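You operate a simulated robot arm through the tools that you are given. There is no shell and no other tool. Be economical: measure what you need, move in short steps, check, and stop when the job is done.

Carry out the task below with a simulated two-armed robot. There is one attempt and no reset: what you move stays moved.

TASK
Carry the laundry basket in both hands to the low table's clear end; put the towel away in the chest.
Fine: shut the chest.
Where things are to end (x, y in the base frame): laundry basket within 120 mm of [-1090, 430].

Only the result counts: the job must be done as asked and must still hold three seconds after the hand-in. Knocking over, shifting, dropping, spilling or breaking anything else fails it. Flat cloth is picked up by pressing the open fingertips on it (5 to 10 N) and closing them slowly along it; thin cloth reads only 2 to 8 mm in the jaws.

THE ROBOT
Two 7-joint arms with two-finger parallel grippers on one trunk, on a base that drives. Base frame: it is fixed to the floor where the robot stands at the start and does not move with it; the origin is under the middle of the robot, x ahead of it, y to its left, z up. Units: mm, rad, N and s.
The left shoulder is at the start at [70, 163, 1070], the right one opposite. With the tool pointing down near the work surface each hand reaches from about 100 to 820 mm from the robot's upright axis, wherever it stands, measured 20 degrees to its own side. Places, roughly: chest lid [500, -200, 500]; inside of the chest [500, -200, 300]; low table top [-1300, 400, 500]. Payload 3.43 kg a hand.
The TCP of each hand is the grasp point between the finger pads, 34 mm short of the fingertips. In the tool frame z runs along the fingers and y along their closing line. Largest opening 128 mm; finger width 24, thickness 12; the body of the gripper, 48 by 130 mm, starts 96 mm behind the TCP.
Orientation is told as [roll, pitch, yaw] about the base's x, y, z axes, in that order, counted from this pose: with the fingers straight down and closing along the base's y, the tool's x points along the base's -x, its y along +y and its z along -z.

THE INTERFACE
- The arms move only by the tool servo_tool. It takes "left_deltas", "right_deltas" or both (then of equal length, played together; a hand with none holds still); each is a list of rows, each an object of numbers (a shift or turn left out is 0, a gripper value left out holds the last): "x", "y", "z": the shift along the tool's x, y, z in units of 250 mm (1.0 is 250 mm); "rx", "ry", "rz": the turn, a rotation vector about the tool's x, y, z in units of 90 degrees (1.0 is 90 degrees); "hand": the opening, from 0 (shut) to 1 (fully open). In form: [{"x": .., "y": .., "z": .., "rx": .., "ry": .., "rz": .., "hand": ..}, ...]. A call has 1 to 8 rows; each row is the pose to reach, as a shift and turn from the pose commanded when the call began, along the tool's axes at that moment. A call with a number of a shift or a turn outside -1 to 1 is refused whole. A row lasts 0.2 s, in which the tool goes at most 50 mm and 0.15 rad; a call with a longer step from one row to the next is refused whole, and so is a gripper value outside its range. Where a pose cannot be reached the arm comes as near as it can. A force on the tool above 40 N (or 10 N above the force at the start of the call, whichever is more), or a blocked arm, ends the call early, and 0.2 s more pass. Each finger travels about 153 mm/s and halts on what it meets, pressing with about 35 N; the grip force reading is that of the motor and also rises with nothing between the fingers. The clock runs only during rows and for 0.2 s after the last one: add rows that repeat a pose to give the fingers time. The reply holds the time, the measured pose of the TCP, the force on the tool along the base axes, the opening and the grip force, in the units named above and with some noise, with the torque about the TCP (base axes, N m) and any sound that the robot's microphone picked up.
- Cameras (640 x 400 px; columns grow to the right, rows downward): "scene" is now at [96.4, 37.5, 1257.6]; the picture's right is [0.62, -0.78, -0.00], its down [-0.71, -0.56, -0.43] and it looks along [0.33, 0.27, -0.90] (base axes); focal length 214 px, centre (320, 200). "left" rides on the left gripper at [76, 11, -160] in its tool frame; the picture's right is [-0.15, 0.99, 0.00], its down [-0.88, -0.13, -0.46] and it looks along [-0.45, -0.07, 0.89] (tool axes); focal length 234 px, centre (320, 200). "right" rides on the right gripper at [76, -11, -160] in its tool frame; the picture's right is [0.15, 0.99, 0.00], its down [-0.88, 0.13, -0.46] and it looks along [-0.45, 0.07, 0.89] (tool axes); focal length 234 px, centre (320, 200). There is no depth. A picture from a camera that has moved, and an enlarged one, comes with that camera's place and axes in the base frame and with its lens.
- capture(camera): a new picture of that camera. No time passes.
- lift_body(by): slides the trunk up (or, below 0, down) by that many mm; the arms and the scene camera ride with it, the base frame stays. It gives what a move gives, with no picture.
- steer(legs): drives the robot by 1 to 6 legs, each [ahead, left, turn to the left] in mm, mm and rad, along the robot's own axes; the way and the turn of a leg run together, so that a leg with both is an arc; at most 1500 mm and 3.142 rad a leg. The arms and the cameras ride along, it lands a little off, and it stops where it bumps. It gives what a move gives.
- pan_tilt(pan, tilt): turns the head with the scene camera to pan (to the left, within 1.501 rad either way) and tilt (down, from -0.506 to 1.204), counted from straight ahead of the robot. It gives what a move gives.
- close_up(camera, box): a new picture of the part [left, top, right, bottom] of that camera's present view, enlarged. No time passes.
- sign_off(): hands the job in; it is judged then, once.

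Work in short steps. Places have to be worked out from the pictures, the camera data and where the tool is seen: move nearer, look again, correct. Check each grasp and each placing, and mend what went wrong. You have 120 turns and 92 pictures in all, those below and enlarged ones among them. Open the grippers and draw the arms clear of the work before you hand the job in, unless the task says otherwise; then end with one line.

The tools are called as name(argument=value, ...) on one line, values as JSON. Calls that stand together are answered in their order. servo_tool: Moves the arms, as the interface text tells. Its arguments: {"type":"object","properties":{"left_deltas":{"type":"array"},"right_deltas":{"type":"array"}},"required":[]} The other tools are called the same way: lift_body (by) slides the trunk up or down; steer (legs) drives the base; pan_tilt (pan, tilt) turns the head that bears the scene camera; capture (camera) takes a picture; close_up (camera, box) takes an enlarged picture of a part of a camera's view; sign_off () hands the job in.

At the start:

```text
t: 0.0
left_tcp_pos: [576.8, -13.7, 1083.5]
left_ee_rot: [0.001, 0.0, 0.001]
left_force: [-0.2, -0.7, 0.4]
left_ft_torque: [0.02, 0.01, -0.02]
left_width: 128.1
left_gripper_force: 0.1
right_tcp_pos: [390.9, -455.6, 1018.3]
right_ee_rot: [-0.002, 0.0, 0.001]
right_force: [0.8, 0.9, 0.1]
right_ft_torque: [0.02, 0.03, 0.0]
right_width: 127.9
right_gripper_force: 0.1
trunk travel left (down, up): [-550.0, 390.0]
robot x, y, heading: [-1.5, 0.1, -0.001]
head pan, tilt: [0.67, 1.129]
```

scene: 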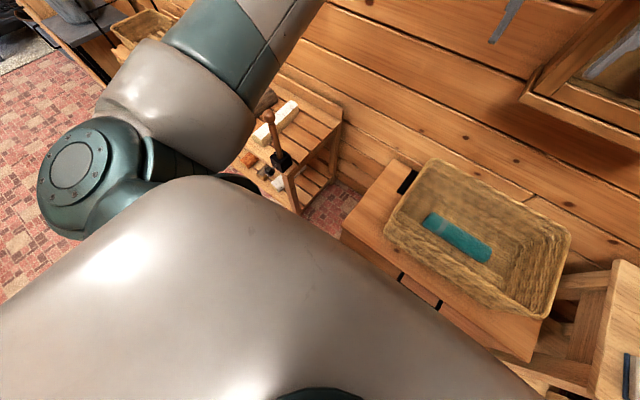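
right: 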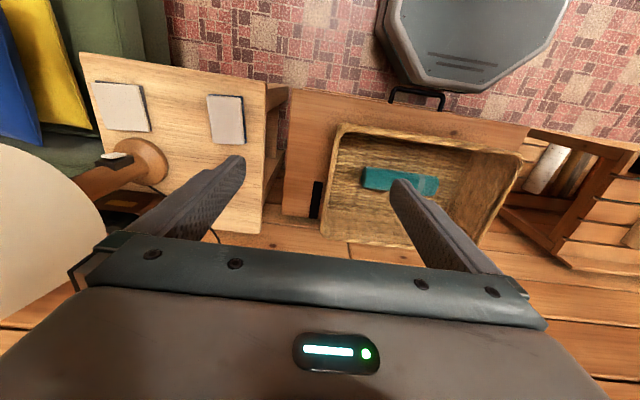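
left: 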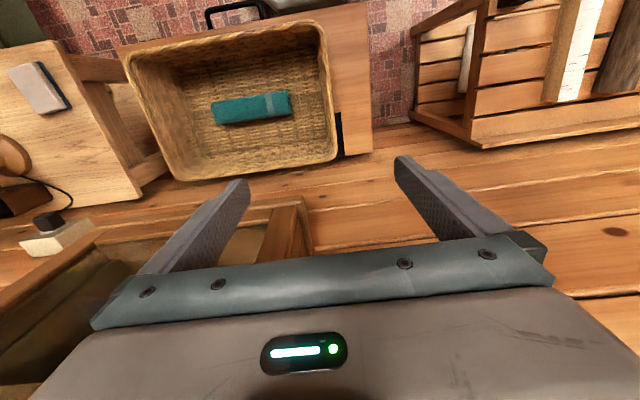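

The basket sits on the chest lid with the teal towel inside it. I'll pan the head toward the chest to measure the basket, then look around.

pan_tilt(pan=-0.35, tilt=0.95)

capture(camera="scene")

```text
t: 1.3
left_tcp_pos: [578.7, -14.1, 1082.0]
left_ee_rot: [0.001, 0.002, -0.001]
left_force: [0.0, 0.7, 0.5]
left_ft_torque: [0.0, 0.0, 0.0]
left_width: 128.0
left_gripper_force: 0.0
right_tcp_pos: [390.4, -455.8, 1017.6]
right_ee_rot: [0.0, -0.001, 0.001]
right_force: [0.6, -0.1, 0.0]
right_ft_torque: [-0.03, 0.03, 0.02]
right_width: 127.8
right_gripper_force: 0.0
trunk travel left (down, up): [-550.0, 390.0]
robot x, y, heading: [-0.7, -1.8, -0.004]
head pan, tilt: [-0.351, 0.949]
```

```text
88 pictures are left
camera scene: at [116.9, -25.4, 1269.7], right [-0.34, -0.94, 0.0], down [-0.76, 0.28, -0.58], along [0.55, -0.2, -0.81], focal length 214 px, centre (320, 200)
```

scene: 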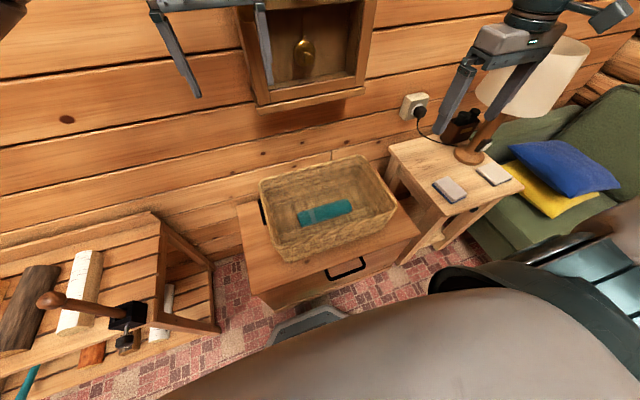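

I'll enlarge the chest region to see the basket rim, lid edge and handles.

close_up(camera="scene", box=[220, 130, 440, 320])

```text
2.11 times, centred on (330, 225) of scene
camera zoom: at [116.9, -25.4, 1269.7], right [-0.34, -0.94, 0.0], down [-0.76, 0.28, -0.58], along [0.55, -0.2, -0.81], focal length 452 px, centre (299, 147)
```

zoom: 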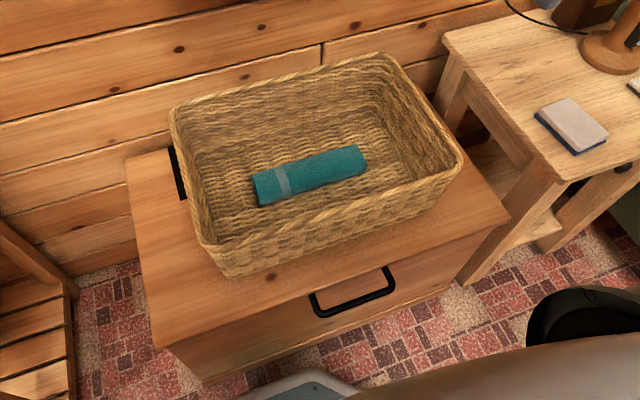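

Rim comes out at about x 405–685, y +6 to −420, z ≈ 660, with the short walls at y ≈ 5 and −420. I'll bring both hands above the middle of the short walls.

servo_tool(left_deltas=[{"x": 0.022, "y": 0.011, "z": 0.16}, {"x": 0.044, "y": 0.022, "z": 0.33}, {"x": 0.066, "y": 0.033, "z": 0.5}, {"x": 0.088, "y": 0.044, "z": 0.66}, {"x": 0.11, "y": 0.056, "z": 0.82}, {"x": 0.13, "y": 0.068, "z": 0.98}], right_deltas=[{"x": -0.1, "y": 0.025, "z": 0.12}, {"x": -0.2, "y": 0.05, "z": 0.24}, {"x": -0.31, "y": 0.075, "z": 0.36}, {"x": -0.41, "y": 0.1, "z": 0.48}, {"x": -0.52, "y": 0.125, "z": 0.6}, {"x": -0.62, "y": 0.15, "z": 0.72}])

capture(camera="left")

capture(camera="right")

```text
t: 2.7
left_tcp_pos: [543.7, 4.5, 833.7]
left_ee_rot: [-0.001, 0.001, 0.001]
left_force: [0.3, -0.2, 0.1]
left_ft_torque: [0.0, 0.04, 0.03]
left_width: 127.9
left_gripper_force: 0.1
right_tcp_pos: [547.2, -419.4, 837.1]
right_ee_rot: [0.001, 0.001, 0.003]
right_force: [0.0, 1.0, 0.8]
right_ft_torque: [-0.03, 0.01, 0.02]
right_width: 128.0
right_gripper_force: 0.1
trunk travel left (down, up): [-550.0, 390.0]
robot x, y, heading: [-0.7, 1.8, -0.003]
head pan, tilt: [-0.351, 0.949]
```

```text
86 pictures are left
camera left: at [467.5, 15.1, 993.1], right [0.15, 0.99, 0.0], down [0.88, -0.13, 0.45], along [0.45, -0.07, -0.89], focal length 234 px, centre (320, 200)
```

left: 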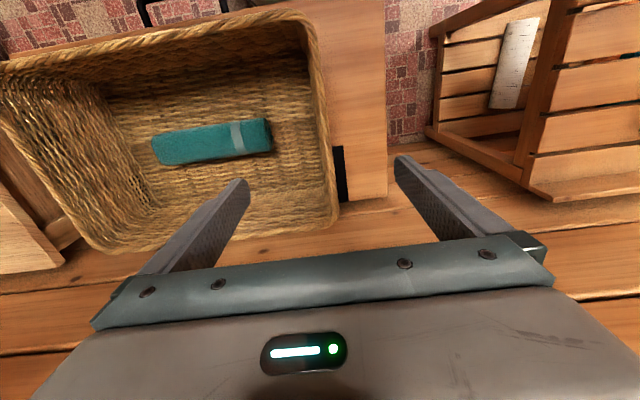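

```text
85 pictures are left
camera right: at [471.6, -431.7, 996.1], right [-0.15, 0.99, 0.0], down [0.88, 0.13, 0.45], along [0.45, 0.07, -0.89], focal length 234 px, centre (320, 200)
```

right: 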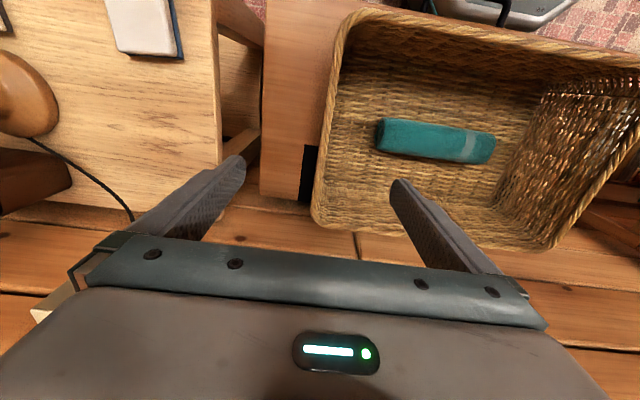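

Both hands straddle the short walls (walls near y ≈ +10 and −402, rim z around 630–650). I'll go down 130 mm and look again.

servo_tool(left_deltas=[{"y": 0.01, "z": 0.17}, {"y": 0.01, "z": 0.34}, {"y": 0.01, "z": 0.52}], right_deltas=[{"y": 0.03, "z": 0.17}, {"y": 0.06, "z": 0.34}, {"y": 0.07, "z": 0.53}])

capture(camera="left")

capture(camera="right")

capture(camera="scene")

```text
t: 3.5
left_tcp_pos: [544.9, 4.1, 706.1]
left_ee_rot: [0.0, 0.002, 0.001]
left_force: [-0.1, 0.3, -0.1]
left_ft_torque: [0.02, 0.06, -0.04]
left_width: 127.8
left_gripper_force: 0.1
right_tcp_pos: [544.2, -398.5, 706.6]
right_ee_rot: [0.002, 0.003, 0.001]
right_force: [0.7, -0.3, -1.1]
right_ft_torque: [0.04, 0.04, 0.0]
right_width: 128.0
right_gripper_force: 0.0
trunk travel left (down, up): [-550.0, 390.0]
robot x, y, heading: [3.2, 4.4, 0.004]
head pan, tilt: [-0.351, 0.949]
```

```text
84 pictures are left
camera left: at [468.6, 14.5, 866.3], right [0.15, 0.99, 0.0], down [0.88, -0.13, 0.45], along [0.45, -0.07, -0.89], focal length 234 px, centre (320, 200)
```

left: 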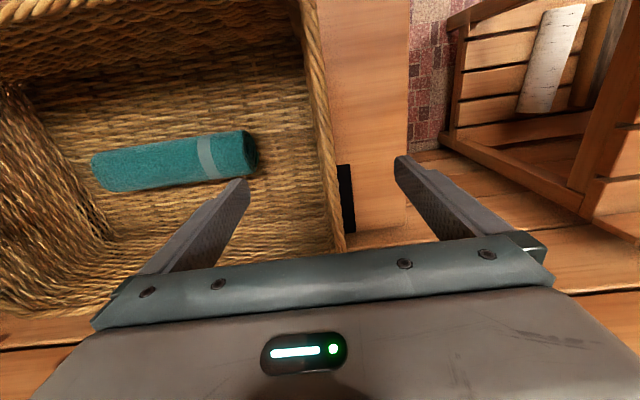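

```text
83 pictures are left
camera right: at [468.7, -410.9, 866.5], right [-0.15, 0.99, 0.0], down [0.88, 0.13, 0.45], along [0.45, 0.07, -0.89], focal length 234 px, centre (320, 200)
```

right: 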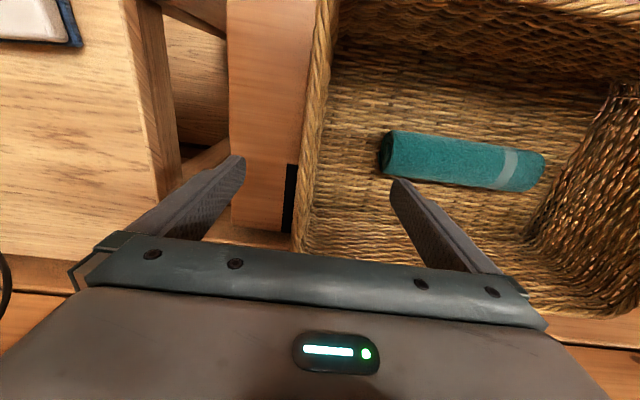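

```text
82 pictures are left
camera scene: at [118.9, -25.8, 1269.6], right [-0.34, -0.94, 0.0], down [-0.76, 0.28, -0.58], along [0.55, -0.2, -0.81], focal length 214 px, centre (320, 200)
```

scene: 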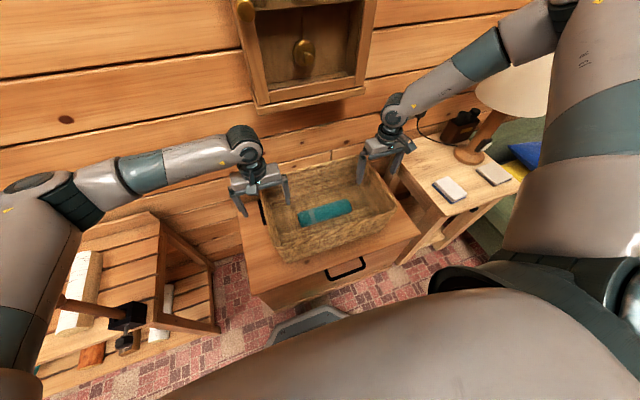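

Wall rims are now at y ≈ +10 and −407, and rim z ≈ 620–640. I'll descend to TCP z ≈ 602 with a small y correction, still open.

servo_tool(left_deltas=[{"y": 0.024, "z": 0.1}, {"y": 0.024, "z": 0.2}, {"y": 0.024, "z": 0.3}, {"y": 0.024, "z": 0.41}], right_deltas=[{"y": -0.03, "z": 0.1}, {"y": -0.03, "z": 0.2}, {"y": -0.03, "z": 0.3}, {"y": -0.03, "z": 0.41}])

close_up(camera="scene", box=[210, 120, 440, 300])

```text
t: 4.5
left_tcp_pos: [544.8, 11.2, 602.9]
left_ee_rot: [0.001, 0.0, 0.0]
left_force: [0.0, -0.7, 0.4]
left_ft_torque: [-0.01, 0.01, 0.0]
left_width: 128.2
left_gripper_force: 0.1
right_tcp_pos: [534.9, -413.1, 637.4]
right_ee_rot: [0.002, -0.001, 0.0]
right_force: [-0.2, -0.4, 0.6]
right_ft_torque: [0.03, -0.01, 0.01]
right_width: 128.2
right_gripper_force: 0.1
right hand out of reach, approached as far as the arm can: row 3, 4
trunk travel left (down, up): [-550.0, 390.0]
robot x, y, heading: [1.9, -1.7, 0.004]
head pan, tilt: [-0.351, 0.949]
```

```text
2.22 times, centred on (325, 210) of scene
camera zoom: at [117.1, -26.0, 1269.7], right [-0.34, -0.94, 0.0], down [-0.76, 0.28, -0.58], along [0.55, -0.2, -0.81], focal length 477 px, centre (309, 178)
```

zoom: 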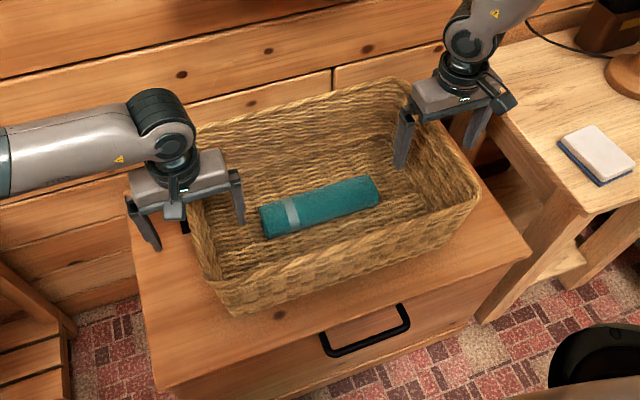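

The right arm runs out of reach at this height, so the trunk must come down. I'll raise the hands a little first, then lower the trunk 90 mm.

servo_tool(left_deltas=[{"z": -0.18}, {"z": -0.36}], right_deltas=[{"z": -0.09}, {"z": -0.08}])

lift_body(by=-90)

```text
t: 5.1
left_tcp_pos: [545.6, 13.0, 693.2]
left_ee_rot: [-0.001, 0.001, 0.001]
left_force: [0.1, -0.2, 0.7]
left_ft_torque: [0.04, 0.0, 0.0]
left_width: 128.1
left_gripper_force: 0.0
right_tcp_pos: [536.6, -412.8, 659.5]
right_ee_rot: [-0.002, 0.002, 0.0]
right_force: [-0.2, 0.6, 0.4]
right_ft_torque: [0.02, 0.02, -0.02]
right_width: 128.0
right_gripper_force: 0.1
trunk travel left (down, up): [-550.0, 390.0]
robot x, y, heading: [1.6, 3.8, 0.0]
head pan, tilt: [-0.351, 0.949]
```

```text
t: 6.4
left_tcp_pos: [544.4, 14.0, 602.7]
left_ee_rot: [-0.002, -0.001, 0.0]
left_force: [-0.6, 0.4, 0.7]
left_ft_torque: [0.0, -0.03, 0.0]
left_width: 128.1
left_gripper_force: 0.1
right_tcp_pos: [537.6, -412.8, 573.5]
right_ee_rot: [-0.002, -0.007, 0.0]
right_force: [-5.6, 1.0, 17.8]
right_ft_torque: [-0.16, -0.11, -0.04]
right_width: 127.7
right_gripper_force: 0.0
trunk travel left (down, up): [-461.0, 479.0]
robot x, y, heading: [-0.8, -1.0, 0.0]
head pan, tilt: [-0.351, 0.949]
stopped: the force on the tool passed its limit (the readings are from after the stop); the commanded pose is now the measured one
```

The right hand met something at z 573 (17.8 N upward). I'll raise it 25 mm and look.

servo_tool(right_deltas=[{"z": -0.1, "y": 0.02}])

capture(camera="right")

close_up(camera="scene", box=[210, 80, 530, 280])

```text
t: 6.8
left_tcp_pos: [544.3, 12.2, 603.1]
left_ee_rot: [0.001, -0.002, 0.0]
left_force: [-0.8, 0.4, 0.7]
left_ft_torque: [-0.01, 0.02, -0.03]
left_width: 128.0
left_gripper_force: 0.0
right_tcp_pos: [538.4, -409.5, 599.1]
right_ee_rot: [-0.002, -0.006, 0.001]
right_force: [-0.2, -0.3, 1.1]
right_ft_torque: [-0.03, -0.01, -0.02]
right_width: 127.9
right_gripper_force: 0.1
trunk travel left (down, up): [-461.0, 479.0]
robot x, y, heading: [-2.8, 1.7, -0.003]
head pan, tilt: [-0.351, 0.949]
```

```text
80 pictures are left
camera right: at [461.8, -421.2, 757.1], right [-0.15, 0.99, 0.0], down [0.88, 0.13, 0.46], along [0.46, 0.07, -0.89], focal length 234 px, centre (320, 200)
```

right: 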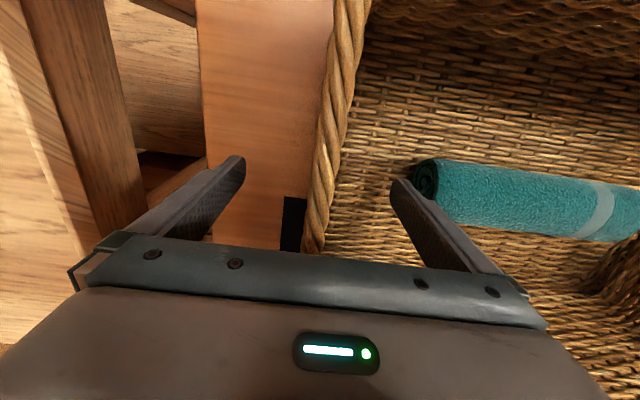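

```text
2.00 times, centred on (370, 180) of scene
camera zoom: at [115.6, -25.2, 1180.1], right [-0.34, -0.94, 0.0], down [-0.76, 0.28, -0.58], along [0.55, -0.2, -0.81], focal length 429 px, centre (220, 240)
```

zoom: 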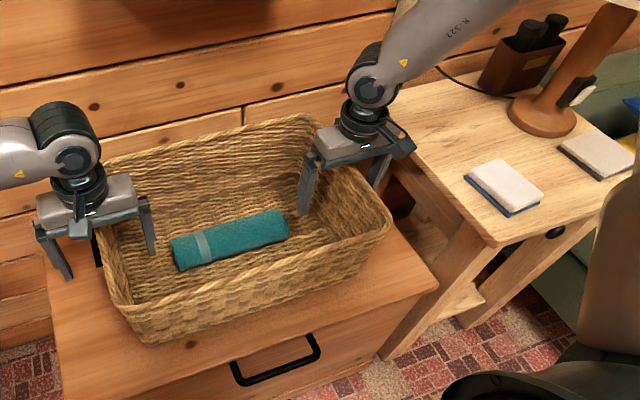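

The inner right finger had touched the towel end; now clear. Both walls lie between the fingers, so I close both hands.

servo_tool(left_deltas=[{"hand": 0.4}, {"hand": 0.2}, {"hand": 0.0}, {"hand": 0.0}, {"hand": 0.0}], right_deltas=[{"hand": 0.4}, {"hand": 0.2}, {"hand": 0.0}, {"hand": 0.0}, {"hand": 0.0}])

capture(camera="left")

```text
t: 8.0
left_tcp_pos: [545.7, 13.3, 603.0]
left_ee_rot: [0.001, -0.001, 0.001]
left_force: [1.8, 12.3, 1.2]
left_ft_torque: [-3.85, 0.33, -0.05]
left_width: 16.3
left_gripper_force: 34.9
right_tcp_pos: [537.3, -409.2, 597.9]
right_ee_rot: [-0.002, -0.006, -0.001]
right_force: [-0.4, -16.3, 3.7]
right_ft_torque: [4.16, -0.18, 0.02]
right_width: 17.2
right_gripper_force: 35.6
trunk travel left (down, up): [-461.0, 479.0]
robot x, y, heading: [0.7, 3.4, -0.001]
head pan, tilt: [-0.351, 0.949]
```

```text
78 pictures are left
camera left: at [468.8, 23.8, 763.0], right [0.15, 0.99, 0.0], down [0.88, -0.13, 0.46], along [0.45, -0.07, -0.89], focal length 234 px, centre (320, 200)
```

left: 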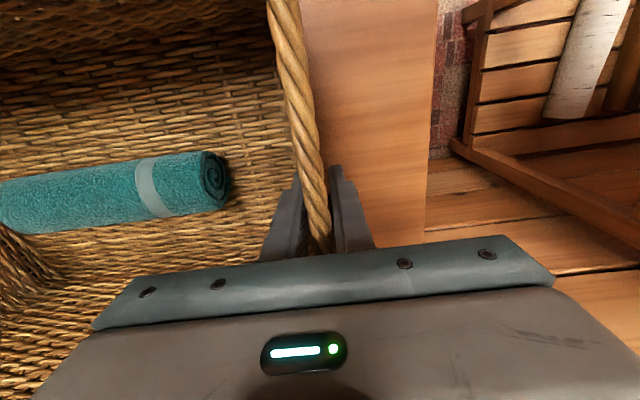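

Both walls gripped (16–17 mm, 35 N). I'll relax the slight outward pull, then lift with the trunk.

servo_tool(left_deltas=[{"y": -0.012}, {"y": -0.012}], right_deltas=[{"y": 0.014}, {"y": 0.014}])

lift_body(by=70)

capture(camera="scene")

```text
t: 8.6
left_tcp_pos: [546.1, 13.0, 603.6]
left_ee_rot: [0.006, 0.0, 0.002]
left_force: [-1.2, 8.1, 0.9]
left_ft_torque: [-3.83, 0.19, -0.59]
left_width: 16.9
left_gripper_force: 35.0
right_tcp_pos: [538.2, -409.1, 596.7]
right_ee_rot: [-0.007, -0.005, -0.003]
right_force: [-1.9, -8.5, 7.5]
right_ft_torque: [3.9, 0.94, 0.66]
right_width: 17.4
right_gripper_force: 34.6
trunk travel left (down, up): [-461.0, 479.0]
robot x, y, heading: [1.7, -2.1, -0.001]
head pan, tilt: [-0.351, 0.949]
stopped in row 2 (right hand): the force on the tool passed its limit (the readings are from after the stop); the commanded pose is now the measured one
```

```text
t: 9.6
left_tcp_pos: [546.2, 14.1, 671.0]
left_ee_rot: [0.014, 0.001, 0.003]
left_force: [0.2, 26.6, -3.7]
left_ft_torque: [-1.54, 0.14, -0.73]
left_width: 12.5
left_gripper_force: 35.4
right_tcp_pos: [540.4, -411.6, 665.5]
right_ee_rot: [-0.009, -0.002, -0.002]
right_force: [0.2, -27.4, -3.4]
right_ft_torque: [1.82, -0.16, 0.54]
right_width: 12.7
right_gripper_force: 34.8
trunk travel left (down, up): [-531.0, 409.0]
robot x, y, heading: [-0.8, 1.6, 0.0]
head pan, tilt: [-0.351, 0.949]
```

```text
77 pictures are left
camera scene: at [117.9, -26.0, 1250.0], right [-0.34, -0.94, 0.0], down [-0.76, 0.28, -0.58], along [0.55, -0.2, -0.81], focal length 214 px, centre (320, 200)
```

scene: 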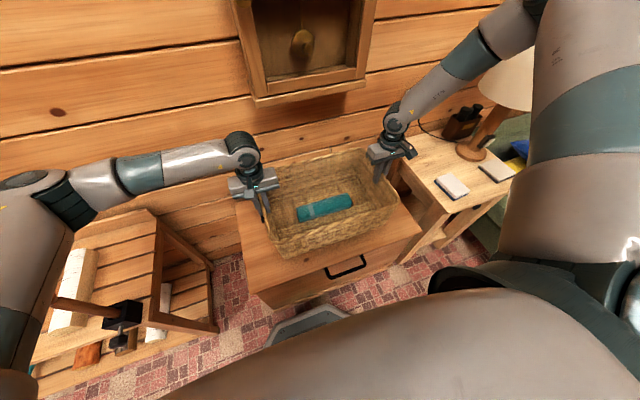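

Widths fell to 12.5 mm and lateral force rose; I check whether the basket truly lifted or slipped.

capture(camera="left")

close_up(camera="scene", box=[210, 110, 430, 290])

```text
76 pictures are left
camera left: at [470.5, 23.6, 831.2], right [0.14, 0.99, 0.01], down [0.88, -0.13, 0.45], along [0.45, -0.05, -0.89], focal length 234 px, centre (320, 200)
```

left: 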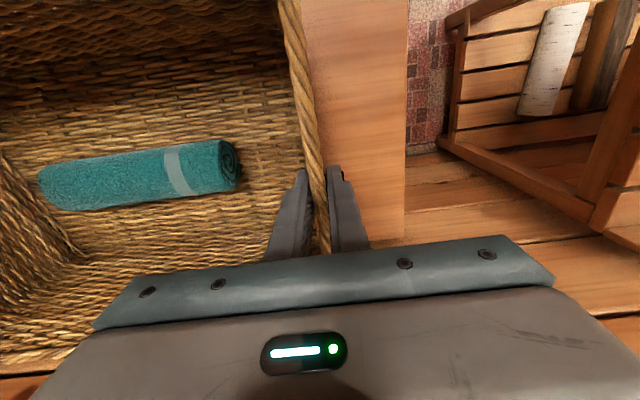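

```text
2.22 times, centred on (320, 200) of scene
camera zoom: at [117.9, -26.0, 1250.0], right [-0.34, -0.94, 0.0], down [-0.76, 0.28, -0.58], along [0.55, -0.2, -0.81], focal length 477 px, centre (320, 200)
```

zoom: 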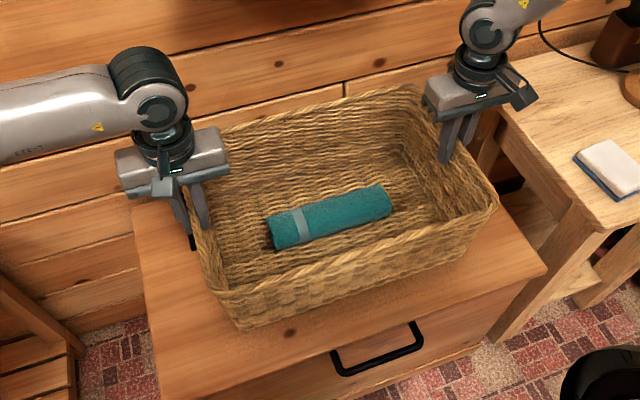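

Towel scale and the front corner suggest the basket rose only about 30 mm, so the hands slid partly. I zoom on the grasps.

close_up(camera="left", box=[240, 120, 400, 260])

close_up(camera="right", box=[220, 100, 420, 260])

```text
2.86 times, centred on (320, 190) of left
camera zoom: at [470.5, 23.6, 831.2], right [0.14, 0.99, 0.01], down [0.88, -0.13, 0.45], along [0.45, -0.05, -0.89], focal length 669 px, centre (320, 229)
```

zoom: 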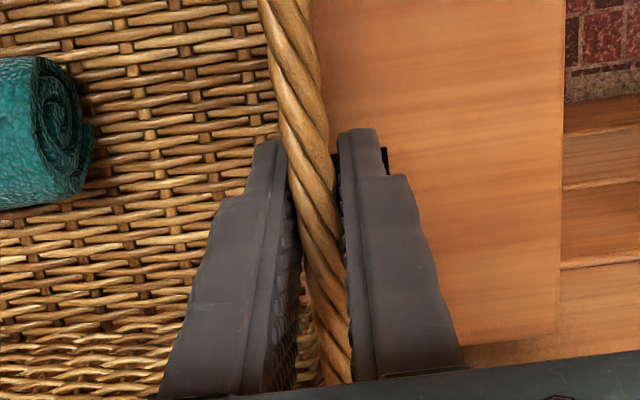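

```text
2.50 times, centred on (320, 180) of right
camera zoom: at [463.5, -422.5, 825.2], right [-0.14, 0.99, -0.01], down [0.88, 0.13, 0.46], along [0.45, 0.06, -0.89], focal length 585 px, centre (320, 250)
```

zoom: 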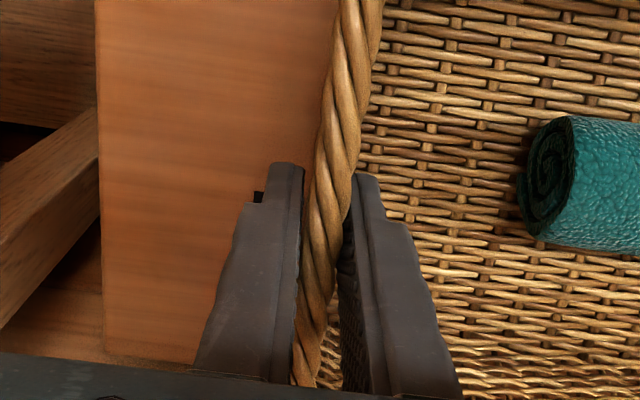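

The hands slid up the flared, slanted walls. I'll lower the basket back down 32 mm, then re-grip with fingers tilted to match the wall.

lift_body(by=-32)

servo_tool(left_deltas=[{"hand": 0.4}, {"hand": 0.4}, {"rx": 0.067, "hand": 0.4}, {"rx": 0.067, "z": 0.06, "hand": 0.4}, {"rx": 0.067, "z": 0.15, "hand": 0.4}], right_deltas=[{"hand": 0.4}, {"hand": 0.4}, {"rx": -0.067, "hand": 0.4}, {"rx": -0.067, "z": 0.06, "hand": 0.4}, {"rx": -0.067, "z": 0.14, "hand": 0.4}])

close_up(camera="scene", box=[210, 110, 430, 290])

```text
t: 10.2
left_tcp_pos: [545.0, 14.8, 654.0]
left_ee_rot: [0.011, -0.001, 0.003]
left_force: [-2.2, 4.7, 2.1]
left_ft_torque: [-1.81, -0.4, -0.59]
left_width: 12.6
left_gripper_force: 34.8
right_tcp_pos: [540.3, -412.0, 647.3]
right_ee_rot: [-0.011, -0.005, -0.002]
right_force: [-2.3, -3.6, 3.4]
right_ft_torque: [1.85, -0.41, 0.39]
right_width: 13.0
right_gripper_force: 34.8
trunk travel left (down, up): [-510.0, 430.0]
robot x, y, heading: [0.1, 1.4, -0.003]
head pan, tilt: [-0.351, 0.949]
stopped: the force on the tool passed its limit (the readings are from after the stop); the commanded pose is now the measured one
```

```text
t: 11.4
left_tcp_pos: [546.8, 16.3, 615.7]
left_ee_rot: [-0.094, 0.001, 0.005]
left_force: [0.3, 0.3, -1.1]
left_ft_torque: [-0.01, 0.02, 0.04]
left_width: 51.3
left_gripper_force: 0.1
right_tcp_pos: [538.9, -415.0, 610.7]
right_ee_rot: [0.092, -0.003, -0.001]
right_force: [-0.1, 0.7, 0.3]
right_ft_torque: [0.0, 0.0, -0.02]
right_width: 51.2
right_gripper_force: 0.1
trunk travel left (down, up): [-510.0, 430.0]
robot x, y, heading: [1.7, 1.1, -0.006]
head pan, tilt: [-0.351, 0.949]
```

```text
2.22 times, centred on (320, 200) of scene
camera zoom: at [117.4, -25.0, 1229.9], right [-0.34, -0.94, 0.0], down [-0.76, 0.28, -0.58], along [0.55, -0.2, -0.81], focal length 477 px, centre (320, 200)
```

zoom: 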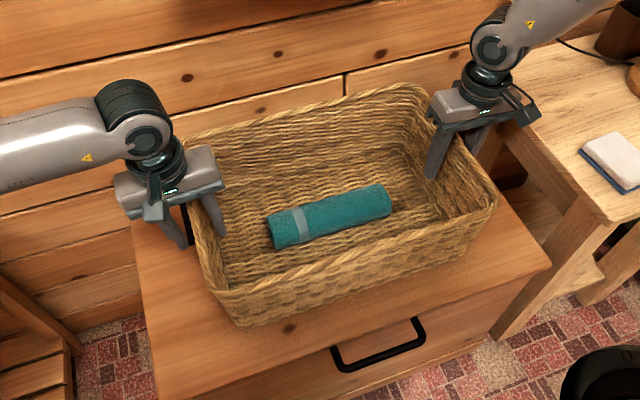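

Basket is back on the lid. I'll go 28 mm deeper and close with the tilted fingers.

servo_tool(left_deltas=[{"z": 0.06, "hand": 0.4}, {"z": 0.12, "hand": 0.4}, {"z": 0.12, "hand": 0.2}, {"z": 0.12, "hand": 0.0}, {"z": 0.12, "hand": 0.0}, {"z": 0.12, "hand": 0.0}], right_deltas=[{"z": 0.05, "hand": 0.4}, {"z": 0.1, "hand": 0.4}, {"z": 0.1, "hand": 0.2}, {"z": 0.1, "hand": 0.0}, {"z": 0.1, "hand": 0.0}, {"z": 0.1, "hand": 0.0}])

```text
t: 12.7
left_tcp_pos: [546.0, 9.4, 587.2]
left_ee_rot: [-0.095, 0.0, -0.001]
left_force: [0.8, -7.3, 2.8]
left_ft_torque: [4.3, 0.38, 0.08]
left_width: 8.3
left_gripper_force: 34.9
right_tcp_pos: [536.0, -409.1, 598.0]
right_ee_rot: [0.096, -0.005, 0.001]
right_force: [-0.9, 7.7, 0.3]
right_ft_torque: [-3.86, -0.34, 0.02]
right_width: 8.6
right_gripper_force: 35.3
right hand out of reach, approached as far as the arm can: row 2, 3, 4, 5, 6
trunk travel left (down, up): [-510.0, 430.0]
robot x, y, heading: [-0.3, -3.9, -0.0]
head pan, tilt: [-0.351, 0.949]
stopped in row 6 (left hand): the force on the tool passed its limit (the readings are from after the stop); the commanded pose is now the measured one
```

Torque reversed sign, so the ideal tilt is about half. I ease the tilt back by 0.047 rad while gripping and check the torque.

servo_tool(left_deltas=[{"rx": -0.015}, {"rx": -0.03}, {"rx": -0.03}], right_deltas=[{"rx": 0.015}, {"rx": 0.03}, {"rx": 0.03}])

```text
t: 13.5
left_tcp_pos: [546.1, 9.1, 586.7]
left_ee_rot: [-0.05, 0.003, 0.001]
left_force: [-0.4, 17.9, 0.2]
left_ft_torque: [-4.63, 0.24, -0.15]
left_width: 12.1
left_gripper_force: 35.1
right_tcp_pos: [535.2, -409.5, 597.0]
right_ee_rot: [0.049, -0.006, -0.001]
right_force: [2.0, -17.1, 0.4]
right_ft_torque: [4.12, -0.89, -0.13]
right_width: 11.7
right_gripper_force: 35.3
trunk travel left (down, up): [-510.0, 430.0]
robot x, y, heading: [-1.7, 1.1, -0.001]
head pan, tilt: [-0.351, 0.949]
```

Torque and lateral force cross zero near 0.08 rad; I tilt back to that.

servo_tool(left_deltas=[{"rx": 0.01}, {"rx": 0.02}, {"rx": 0.02}], right_deltas=[{"rx": -0.01}, {"rx": -0.02}, {"rx": -0.02}])

```text
t: 14.3
left_tcp_pos: [545.3, 7.9, 586.6]
left_ee_rot: [-0.084, 0.001, -0.001]
left_force: [0.8, 13.1, 5.3]
left_ft_torque: [-4.01, 0.23, -0.09]
left_width: 7.8
left_gripper_force: 35.1
right_tcp_pos: [535.6, -409.3, 596.5]
right_ee_rot: [0.08, -0.007, -0.001]
right_force: [-0.1, -14.1, -0.5]
right_ft_torque: [3.75, 0.43, 0.02]
right_width: 8.3
right_gripper_force: 35.0
trunk travel left (down, up): [-510.0, 430.0]
robot x, y, heading: [1.4, 2.9, -0.003]
head pan, tilt: [-0.351, 0.949]
```

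Widths are at the wall thickness (8 mm), so the pads lie flat. I test with a 25 mm trunk lift.

lift_body(by=25)

close_up(camera="scene", box=[210, 110, 430, 290])

close_up(camera="left", box=[240, 120, 400, 260])

```text
t: 15.0
left_tcp_pos: [546.4, 8.6, 609.8]
left_ee_rot: [-0.082, 0.003, 0.0]
left_force: [0.6, 10.8, -2.9]
left_ft_torque: [-4.22, -0.73, 0.09]
left_width: 8.3
left_gripper_force: 35.0
right_tcp_pos: [536.6, -409.3, 620.4]
right_ee_rot: [0.082, -0.003, -0.001]
right_force: [-0.5, -9.6, -5.2]
right_ft_torque: [3.74, 0.76, 0.1]
right_width: 8.1
right_gripper_force: 34.7
trunk travel left (down, up): [-535.0, 405.0]
robot x, y, heading: [-1.2, 2.5, 0.0]
head pan, tilt: [-0.351, 0.949]
```

```text
2.22 times, centred on (320, 200) of scene
camera zoom: at [118.4, -26.3, 1254.7], right [-0.34, -0.94, 0.0], down [-0.76, 0.28, -0.58], along [0.55, -0.2, -0.81], focal length 477 px, centre (320, 200)
```

zoom: 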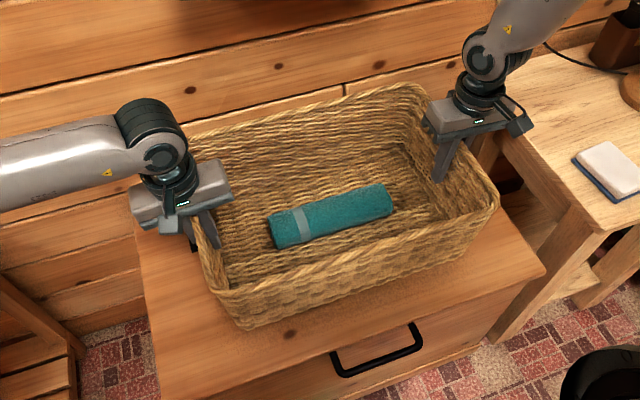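

```text
2.86 times, centred on (320, 190) of left
camera zoom: at [470.8, 32.6, 768.8], right [0.15, 0.99, -0.08], down [0.88, -0.09, 0.46], along [0.45, -0.14, -0.88], focal length 669 px, centre (320, 229)
```

zoom: 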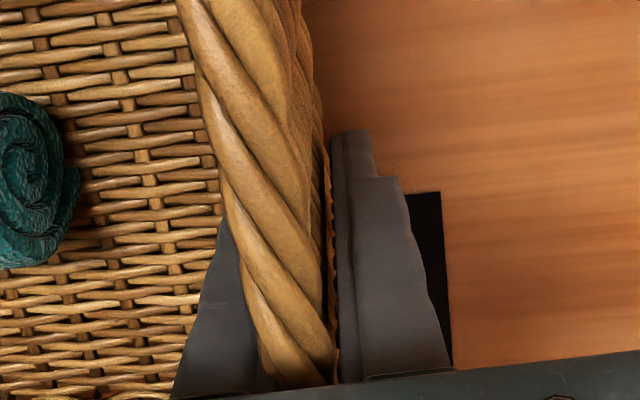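

The basket rode up with the hands this time (same picture offset, about 8 N of load). I lift another 90 mm.

lift_body(by=90)

capture(camera="scene")

```text
t: 16.2
left_tcp_pos: [547.0, 7.8, 700.4]
left_ee_rot: [-0.083, 0.003, 0.0]
left_force: [1.4, 7.4, -2.9]
left_ft_torque: [-4.17, -0.67, 0.13]
left_width: 8.3
left_gripper_force: 34.4
right_tcp_pos: [537.4, -409.4, 710.9]
right_ee_rot: [0.083, -0.004, -0.001]
right_force: [-0.3, -7.7, -4.2]
right_ft_torque: [3.64, 0.7, 0.1]
right_width: 8.0
right_gripper_force: 34.6
trunk travel left (down, up): [-625.0, 315.0]
robot x, y, heading: [-0.9, -2.2, -0.005]
head pan, tilt: [-0.351, 0.949]
```

```text
69 pictures are left
camera scene: at [118.0, -26.2, 1344.7], right [-0.34, -0.94, 0.0], down [-0.76, 0.28, -0.58], along [0.55, -0.2, -0.81], focal length 214 px, centre (320, 200)
```

scene: 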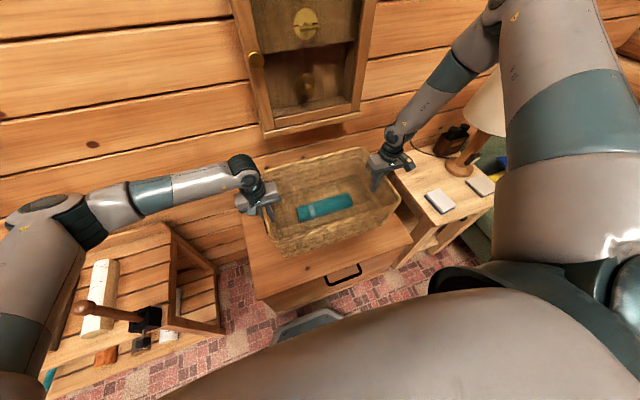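

Basket lifted cleanly. Before driving I look to the left/behind.

pan_tilt(pan=1.5, tilt=0.5)

capture(camera="scene")

pan_tilt(pan=-1.5, tilt=0.5)

capture(camera="scene")

```text
t: 18.1
left_tcp_pos: [545.9, 8.1, 699.9]
left_ee_rot: [-0.082, 0.003, 0.001]
left_force: [-0.3, 3.9, -1.7]
left_ft_torque: [-4.16, -0.08, 0.03]
left_width: 8.1
left_gripper_force: 35.0
right_tcp_pos: [536.6, -410.7, 711.9]
right_ee_rot: [0.082, -0.006, -0.001]
right_force: [0.2, -4.6, -5.7]
right_ft_torque: [3.57, 0.05, 0.07]
right_width: 8.3
right_gripper_force: 35.3
trunk travel left (down, up): [-625.0, 315.0]
robot x, y, heading: [1.7, -4.5, -0.002]
head pan, tilt: [1.499, 0.499]
```

```text
68 pictures are left
camera scene: at [56.1, 89.7, 1382.4], right [1.0, -0.07, 0.0], down [-0.04, -0.48, -0.88], along [0.06, 0.88, -0.48], focal length 214 px, centre (320, 200)
```

scene: 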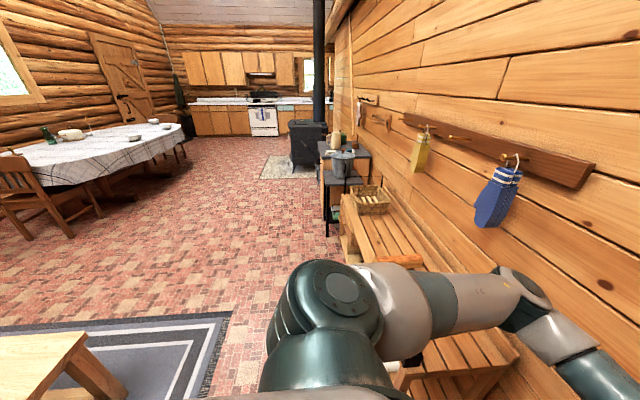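

```text
t: 20.7
left_tcp_pos: [546.6, 8.9, 700.8]
left_ee_rot: [-0.081, 0.0, -0.001]
left_force: [0.9, 2.0, -2.4]
left_ft_torque: [-4.09, 0.28, -0.04]
left_width: 8.3
left_gripper_force: 35.4
right_tcp_pos: [537.6, -409.8, 710.9]
right_ee_rot: [0.082, -0.004, -0.002]
right_force: [0.6, -1.0, -4.5]
right_ft_torque: [3.53, -0.31, 0.0]
right_width: 8.2
right_gripper_force: 34.3
trunk travel left (down, up): [-625.0, 315.0]
robot x, y, heading: [-4.0, -1.3, -0.007]
head pan, tilt: [-1.499, 0.499]
```

```text
67 pictures are left
camera scene: at [55.8, -91.8, 1382.4], right [-1.0, -0.07, 0.0], down [-0.03, 0.48, -0.88], along [0.06, -0.88, -0.48], focal length 214 px, centre (320, 200)
```

scene: 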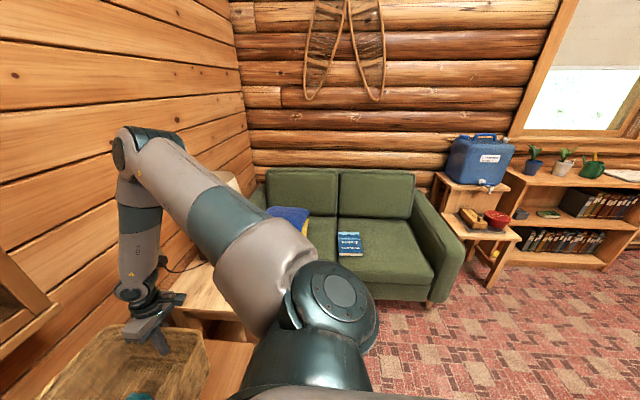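

The low table's near end is around x ≈ −850, y up to ≈ 650. I'll back off 400 mm from the chest, then turn 1.5 rad left in open space.

steer(legs=[[-400, 0, 0], [0, 0, 1.5]])

pan_tilt(pan=0.9, tilt=0.7)

capture(camera="scene")

```text
t: 26.8
left_tcp_pos: [-371.4, 546.1, 702.8]
left_ee_rot: [-0.081, 0.002, 1.491]
left_force: [7.2, -0.6, -2.6]
left_ft_torque: [-0.21, -3.75, 0.1]
left_width: 8.2
left_gripper_force: 35.2
right_tcp_pos: [45.3, 503.1, 710.8]
right_ee_rot: [0.082, -0.003, 1.491]
right_force: [-6.9, 0.4, -4.8]
right_ft_torque: [0.13, 3.35, 0.08]
right_width: 8.5
right_gripper_force: 35.1
trunk travel left (down, up): [-625.0, 315.0]
robot x, y, heading: [-405.7, -2.7, 1.493]
head pan, tilt: [-1.499, 0.499]
```

```text
t: 29.0
left_tcp_pos: [-376.3, 545.3, 701.3]
left_ee_rot: [-0.093, 0.002, 1.492]
left_force: [19.0, -0.2, -4.7]
left_ft_torque: [-0.08, -1.97, 0.09]
left_width: 8.0
left_gripper_force: 34.7
right_tcp_pos: [40.1, 503.6, 715.3]
right_ee_rot: [0.077, -0.003, 1.487]
right_force: [-19.3, 0.9, -3.3]
right_ft_torque: [0.07, 2.55, 0.48]
right_width: 8.2
right_gripper_force: 35.1
trunk travel left (down, up): [-625.0, 315.0]
robot x, y, heading: [-405.1, -0.7, 1.492]
head pan, tilt: [0.901, 0.7]
```

```text
66 pictures are left
camera scene: at [-452.5, 107.0, 1366.7], right [0.68, 0.73, -0.01], down [0.46, -0.44, -0.77], along [-0.57, 0.52, -0.64], focal length 214 px, centre (320, 200)
```

scene: 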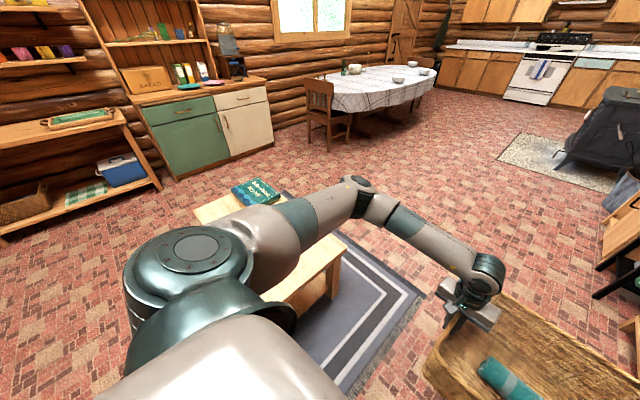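

Table: near end x ≈ −870, y ≈ 180–620, with a book at its far end (x ≈ −1600), so the near end is clear. I turn the remaining 1.65 rad to face the table.

steer(legs=[[0, 0, 1.65]])

pan_tilt(pan=-0.3, tilt=0.95)

capture(camera="scene")

```text
t: 33.4
left_tcp_pos: [-951.3, 3.7, 701.8]
left_ee_rot: [-0.091, 0.001, 3.107]
left_force: [1.6, 4.2, -2.5]
left_ft_torque: [3.74, -0.43, -0.17]
left_width: 8.1
left_gripper_force: 35.1
right_tcp_pos: [-927.6, 421.1, 716.4]
right_ee_rot: [0.073, -0.005, 3.106]
right_force: [-1.5, -4.1, -5.8]
right_ft_torque: [-3.34, 0.38, -0.01]
right_width: 8.4
right_gripper_force: 35.2
trunk travel left (down, up): [-625.0, 315.0]
robot x, y, heading: [-402.9, 0.4, 3.107]
head pan, tilt: [0.901, 0.7]
```

```text
t: 34.8
left_tcp_pos: [-956.8, 3.1, 698.6]
left_ee_rot: [-0.094, 0.006, 3.107]
left_force: [0.9, -5.5, -4.4]
left_ft_torque: [3.85, 0.26, -0.12]
left_width: 8.1
left_gripper_force: 35.0
right_tcp_pos: [-931.9, 421.5, 711.7]
right_ee_rot: [0.074, 0.003, 3.104]
right_force: [0.5, 6.1, -5.0]
right_ft_torque: [-3.62, -0.31, -0.04]
right_width: 8.0
right_gripper_force: 35.4
trunk travel left (down, up): [-625.0, 315.0]
robot x, y, heading: [-406.5, 1.8, 3.109]
head pan, tilt: [-0.3, 0.949]
```

```text
65 pictures are left
camera scene: at [-514.5, 24.7, 1347.4], right [0.33, 0.94, 0.0], down [0.76, -0.27, -0.59], along [-0.56, 0.19, -0.81], focal length 214 px, centre (320, 200)
```

scene: 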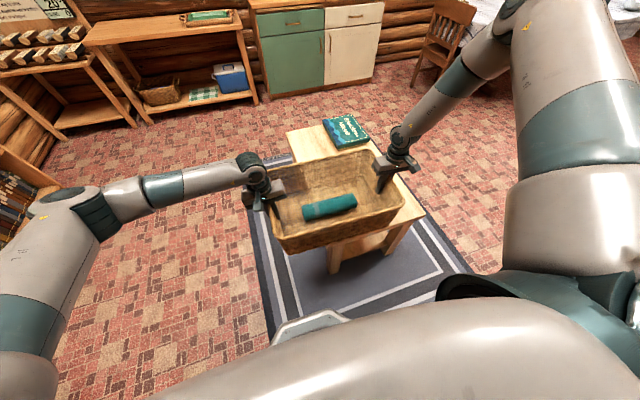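

There's a grey object near the left hand on the table; zoom in.

close_up(camera="scene", box=[230, 100, 450, 290])

```text
2.11 times, centred on (340, 195) of scene
camera zoom: at [-514.5, 24.7, 1347.4], right [0.33, 0.94, 0.0], down [0.76, -0.27, -0.59], along [-0.56, 0.19, -0.81], focal length 452 px, centre (278, 210)
```

zoom: 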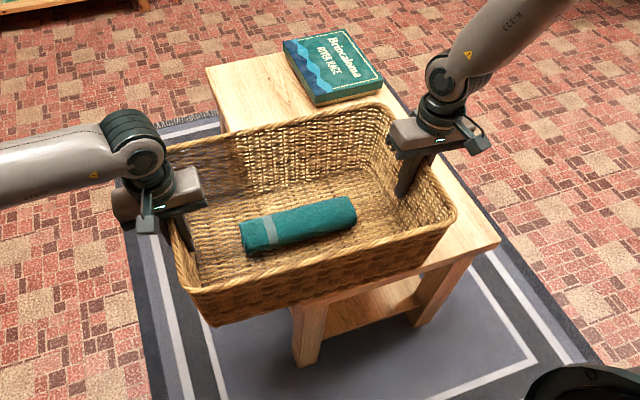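

Table spans x −1680…−860, y 170…650; basket centre is now about [−944, 212]. I drive 125 ahead and 203 to the right to bring it to ≈ [−1063, 418].

steer(legs=[[0, -203, 0], [125, 0, 0]])

close_up(camera="scene", box=[210, 90, 450, 290])

```text
t: 37.3
left_tcp_pos: [-1074.9, 223.6, 697.4]
left_ee_rot: [-0.092, 0.008, 3.104]
left_force: [0.0, -5.4, -4.2]
left_ft_torque: [3.91, -0.13, -0.15]
left_width: 8.0
left_gripper_force: 35.2
right_tcp_pos: [-1049.6, 641.3, 712.7]
right_ee_rot: [0.072, 0.002, 3.1]
right_force: [-0.9, 6.1, -5.0]
right_ft_torque: [-3.58, 0.12, 0.0]
right_width: 8.1
right_gripper_force: 35.1
trunk travel left (down, up): [-625.0, 315.0]
robot x, y, heading: [-526.0, 216.8, 3.104]
head pan, tilt: [-0.3, 0.949]
```

```text
2.00 times, centred on (330, 190) of scene
camera zoom: at [-634.0, 242.9, 1347.4], right [0.33, 0.94, 0.0], down [0.76, -0.27, -0.59], along [-0.56, 0.19, -0.81], focal length 429 px, centre (300, 220)
```

zoom: 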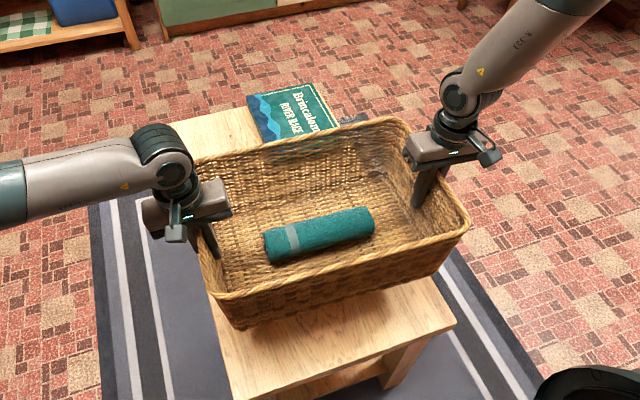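

Basket centre ≈ [−1062, 432], fully over the table. I lower the trunk: contact is expected after ~111 mm.

lift_body(by=-104)

lift_body(by=-12)

```text
t: 38.6
left_tcp_pos: [-1080.1, 223.1, 589.7]
left_ee_rot: [-0.092, 0.015, 3.103]
left_force: [-2.5, -3.7, 11.8]
left_ft_torque: [4.21, 0.62, 0.48]
left_width: 8.9
left_gripper_force: 35.0
right_tcp_pos: [-1058.5, 641.2, 608.3]
right_ee_rot: [0.072, 0.001, 3.101]
right_force: [2.3, 3.0, -19.6]
right_ft_torque: [2.42, -1.08, 0.68]
right_width: 8.2
right_gripper_force: 34.7
trunk travel left (down, up): [-521.0, 419.0]
robot x, y, heading: [-522.3, 219.4, 3.103]
head pan, tilt: [-0.3, 0.949]
```

```text
t: 39.2
left_tcp_pos: [-1078.9, 225.3, 580.9]
left_ee_rot: [-0.091, 0.009, 3.104]
left_force: [-4.9, 2.2, 29.5]
left_ft_torque: [-0.16, -0.69, 0.75]
left_width: 8.1
left_gripper_force: 35.1
right_tcp_pos: [-1056.8, 641.4, 597.4]
right_ee_rot: [0.074, -0.006, 3.098]
right_force: [4.4, 15.3, 10.0]
right_ft_torque: [-3.8, 1.66, 0.3]
right_width: 8.6
right_gripper_force: 35.0
trunk travel left (down, up): [-509.0, 431.0]
robot x, y, heading: [-522.3, 214.9, 3.101]
head pan, tilt: [-0.3, 0.949]
```

Both hands now feel upward reaction, so the basket rests on the table. I open both hands.

servo_tool(left_deltas=[{"hand": 0.15}, {"hand": 0.35}, {"hand": 0.35}], right_deltas=[{"hand": 0.15}, {"hand": 0.35}, {"hand": 0.35}])

close_up(camera="scene", box=[210, 90, 450, 290])

```text
t: 40.0
left_tcp_pos: [-1080.9, 222.2, 576.7]
left_ee_rot: [-0.091, 0.016, 3.104]
left_force: [-1.3, 0.2, -1.0]
left_ft_torque: [-0.02, -0.02, -0.01]
left_width: 45.0
left_gripper_force: 0.0
right_tcp_pos: [-1058.7, 641.1, 594.6]
right_ee_rot: [0.072, 0.003, 3.102]
right_force: [1.4, 0.2, -0.3]
right_ft_torque: [-0.02, -0.02, 0.01]
right_width: 45.0
right_gripper_force: 0.1
trunk travel left (down, up): [-509.0, 431.0]
robot x, y, heading: [-523.5, 217.4, 3.101]
head pan, tilt: [-0.3, 0.949]
```

```text
2.00 times, centred on (330, 190) of scene
camera zoom: at [-633.9, 242.8, 1231.4], right [0.33, 0.94, 0.0], down [0.76, -0.27, -0.59], along [-0.56, 0.19, -0.81], focal length 429 px, centre (300, 220)
```

zoom: 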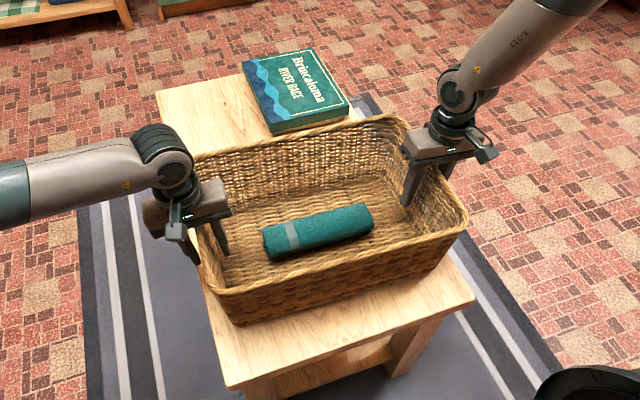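

Basket stands on the table with center near [−1069, 432]. Raise the trunk straight up to clear the hands.

lift_body(by=200)

capture(camera="right")

```text
t: 42.2
left_tcp_pos: [-1080.0, 223.1, 777.6]
left_ee_rot: [-0.092, 0.016, 3.103]
left_force: [-1.5, -0.4, -0.3]
left_ft_torque: [-0.02, 0.01, 0.03]
left_width: 44.8
left_gripper_force: 0.1
right_tcp_pos: [-1058.7, 640.8, 796.8]
right_ee_rot: [0.074, 0.0, 3.101]
right_force: [0.3, 0.3, 0.9]
right_ft_torque: [0.0, -0.02, -0.01]
right_width: 44.7
right_gripper_force: 0.0
trunk travel left (down, up): [-709.0, 231.0]
robot x, y, heading: [-526.1, 217.8, 3.104]
head pan, tilt: [-0.3, 0.949]
```

```text
61 pictures are left
camera right: at [-982.0, 659.6, 955.4], right [0.11, -0.99, 0.07], down [-0.88, -0.06, 0.46], along [-0.46, -0.11, -0.88], focal length 234 px, centre (320, 200)
```

right: 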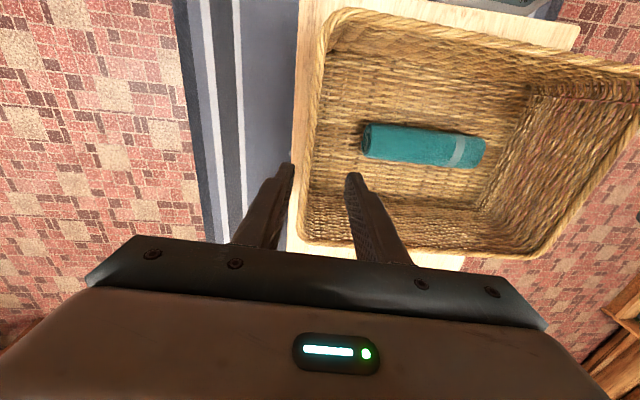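

Towel centre ≈ [−1077, 427], axis along y. I bring the right hand above it while removing its tilt (z ≈ 797).

servo_tool(right_deltas=[{"x": -0.008, "y": 0.17, "z": 0.013, "rx": 0.01}, {"x": -0.016, "y": 0.34, "z": 0.025, "rx": 0.02}, {"x": -0.025, "y": 0.51, "z": 0.038, "rx": 0.03}, {"x": -0.034, "y": 0.68, "z": 0.05, "rx": 0.04}, {"x": -0.042, "y": 0.858, "z": 0.063, "rx": 0.047}])

servo_tool(right_deltas=[{"rz": 0.09, "hand": 0.7}, {"rz": 0.18, "hand": 0.8}, {"rz": 0.27}, {"rz": 0.36}, {"rz": 0.45}, {"rz": 0.54}])

```text
t: 43.4
left_tcp_pos: [-1079.8, 222.6, 777.2]
left_ee_rot: [-0.093, 0.017, 3.103]
left_force: [-0.9, 0.6, 0.4]
left_ft_torque: [-0.03, -0.03, -0.07]
left_width: 45.1
left_gripper_force: 0.1
right_tcp_pos: [-1036.9, 489.8, 871.0]
right_ee_rot: [0.0, 0.008, 3.102]
right_force: [-0.8, -0.4, 0.1]
right_ft_torque: [0.04, -0.02, 0.01]
right_width: 44.7
right_gripper_force: 0.1
right hand out of reach, approached as far as the arm can: row 1, 2, 3, 4, 5
trunk travel left (down, up): [-709.0, 231.0]
robot x, y, heading: [-526.4, 217.2, 3.102]
head pan, tilt: [-0.3, 0.949]
```

```text
t: 44.8
left_tcp_pos: [-1080.5, 223.7, 775.8]
left_ee_rot: [-0.092, 0.015, 3.102]
left_force: [-0.1, 0.1, 0.1]
left_ft_torque: [-0.01, 0.01, -0.02]
left_width: 44.8
left_gripper_force: 0.1
right_tcp_pos: [-1037.2, 488.3, 873.8]
right_ee_rot: [-0.006, 0.007, 2.252]
right_force: [0.1, 0.2, 0.0]
right_ft_torque: [0.0, 0.01, 0.0]
right_width: 102.5
right_gripper_force: 0.2
trunk travel left (down, up): [-709.0, 231.0]
robot x, y, heading: [-524.5, 218.4, 3.107]
head pan, tilt: [-0.3, 0.949]
```

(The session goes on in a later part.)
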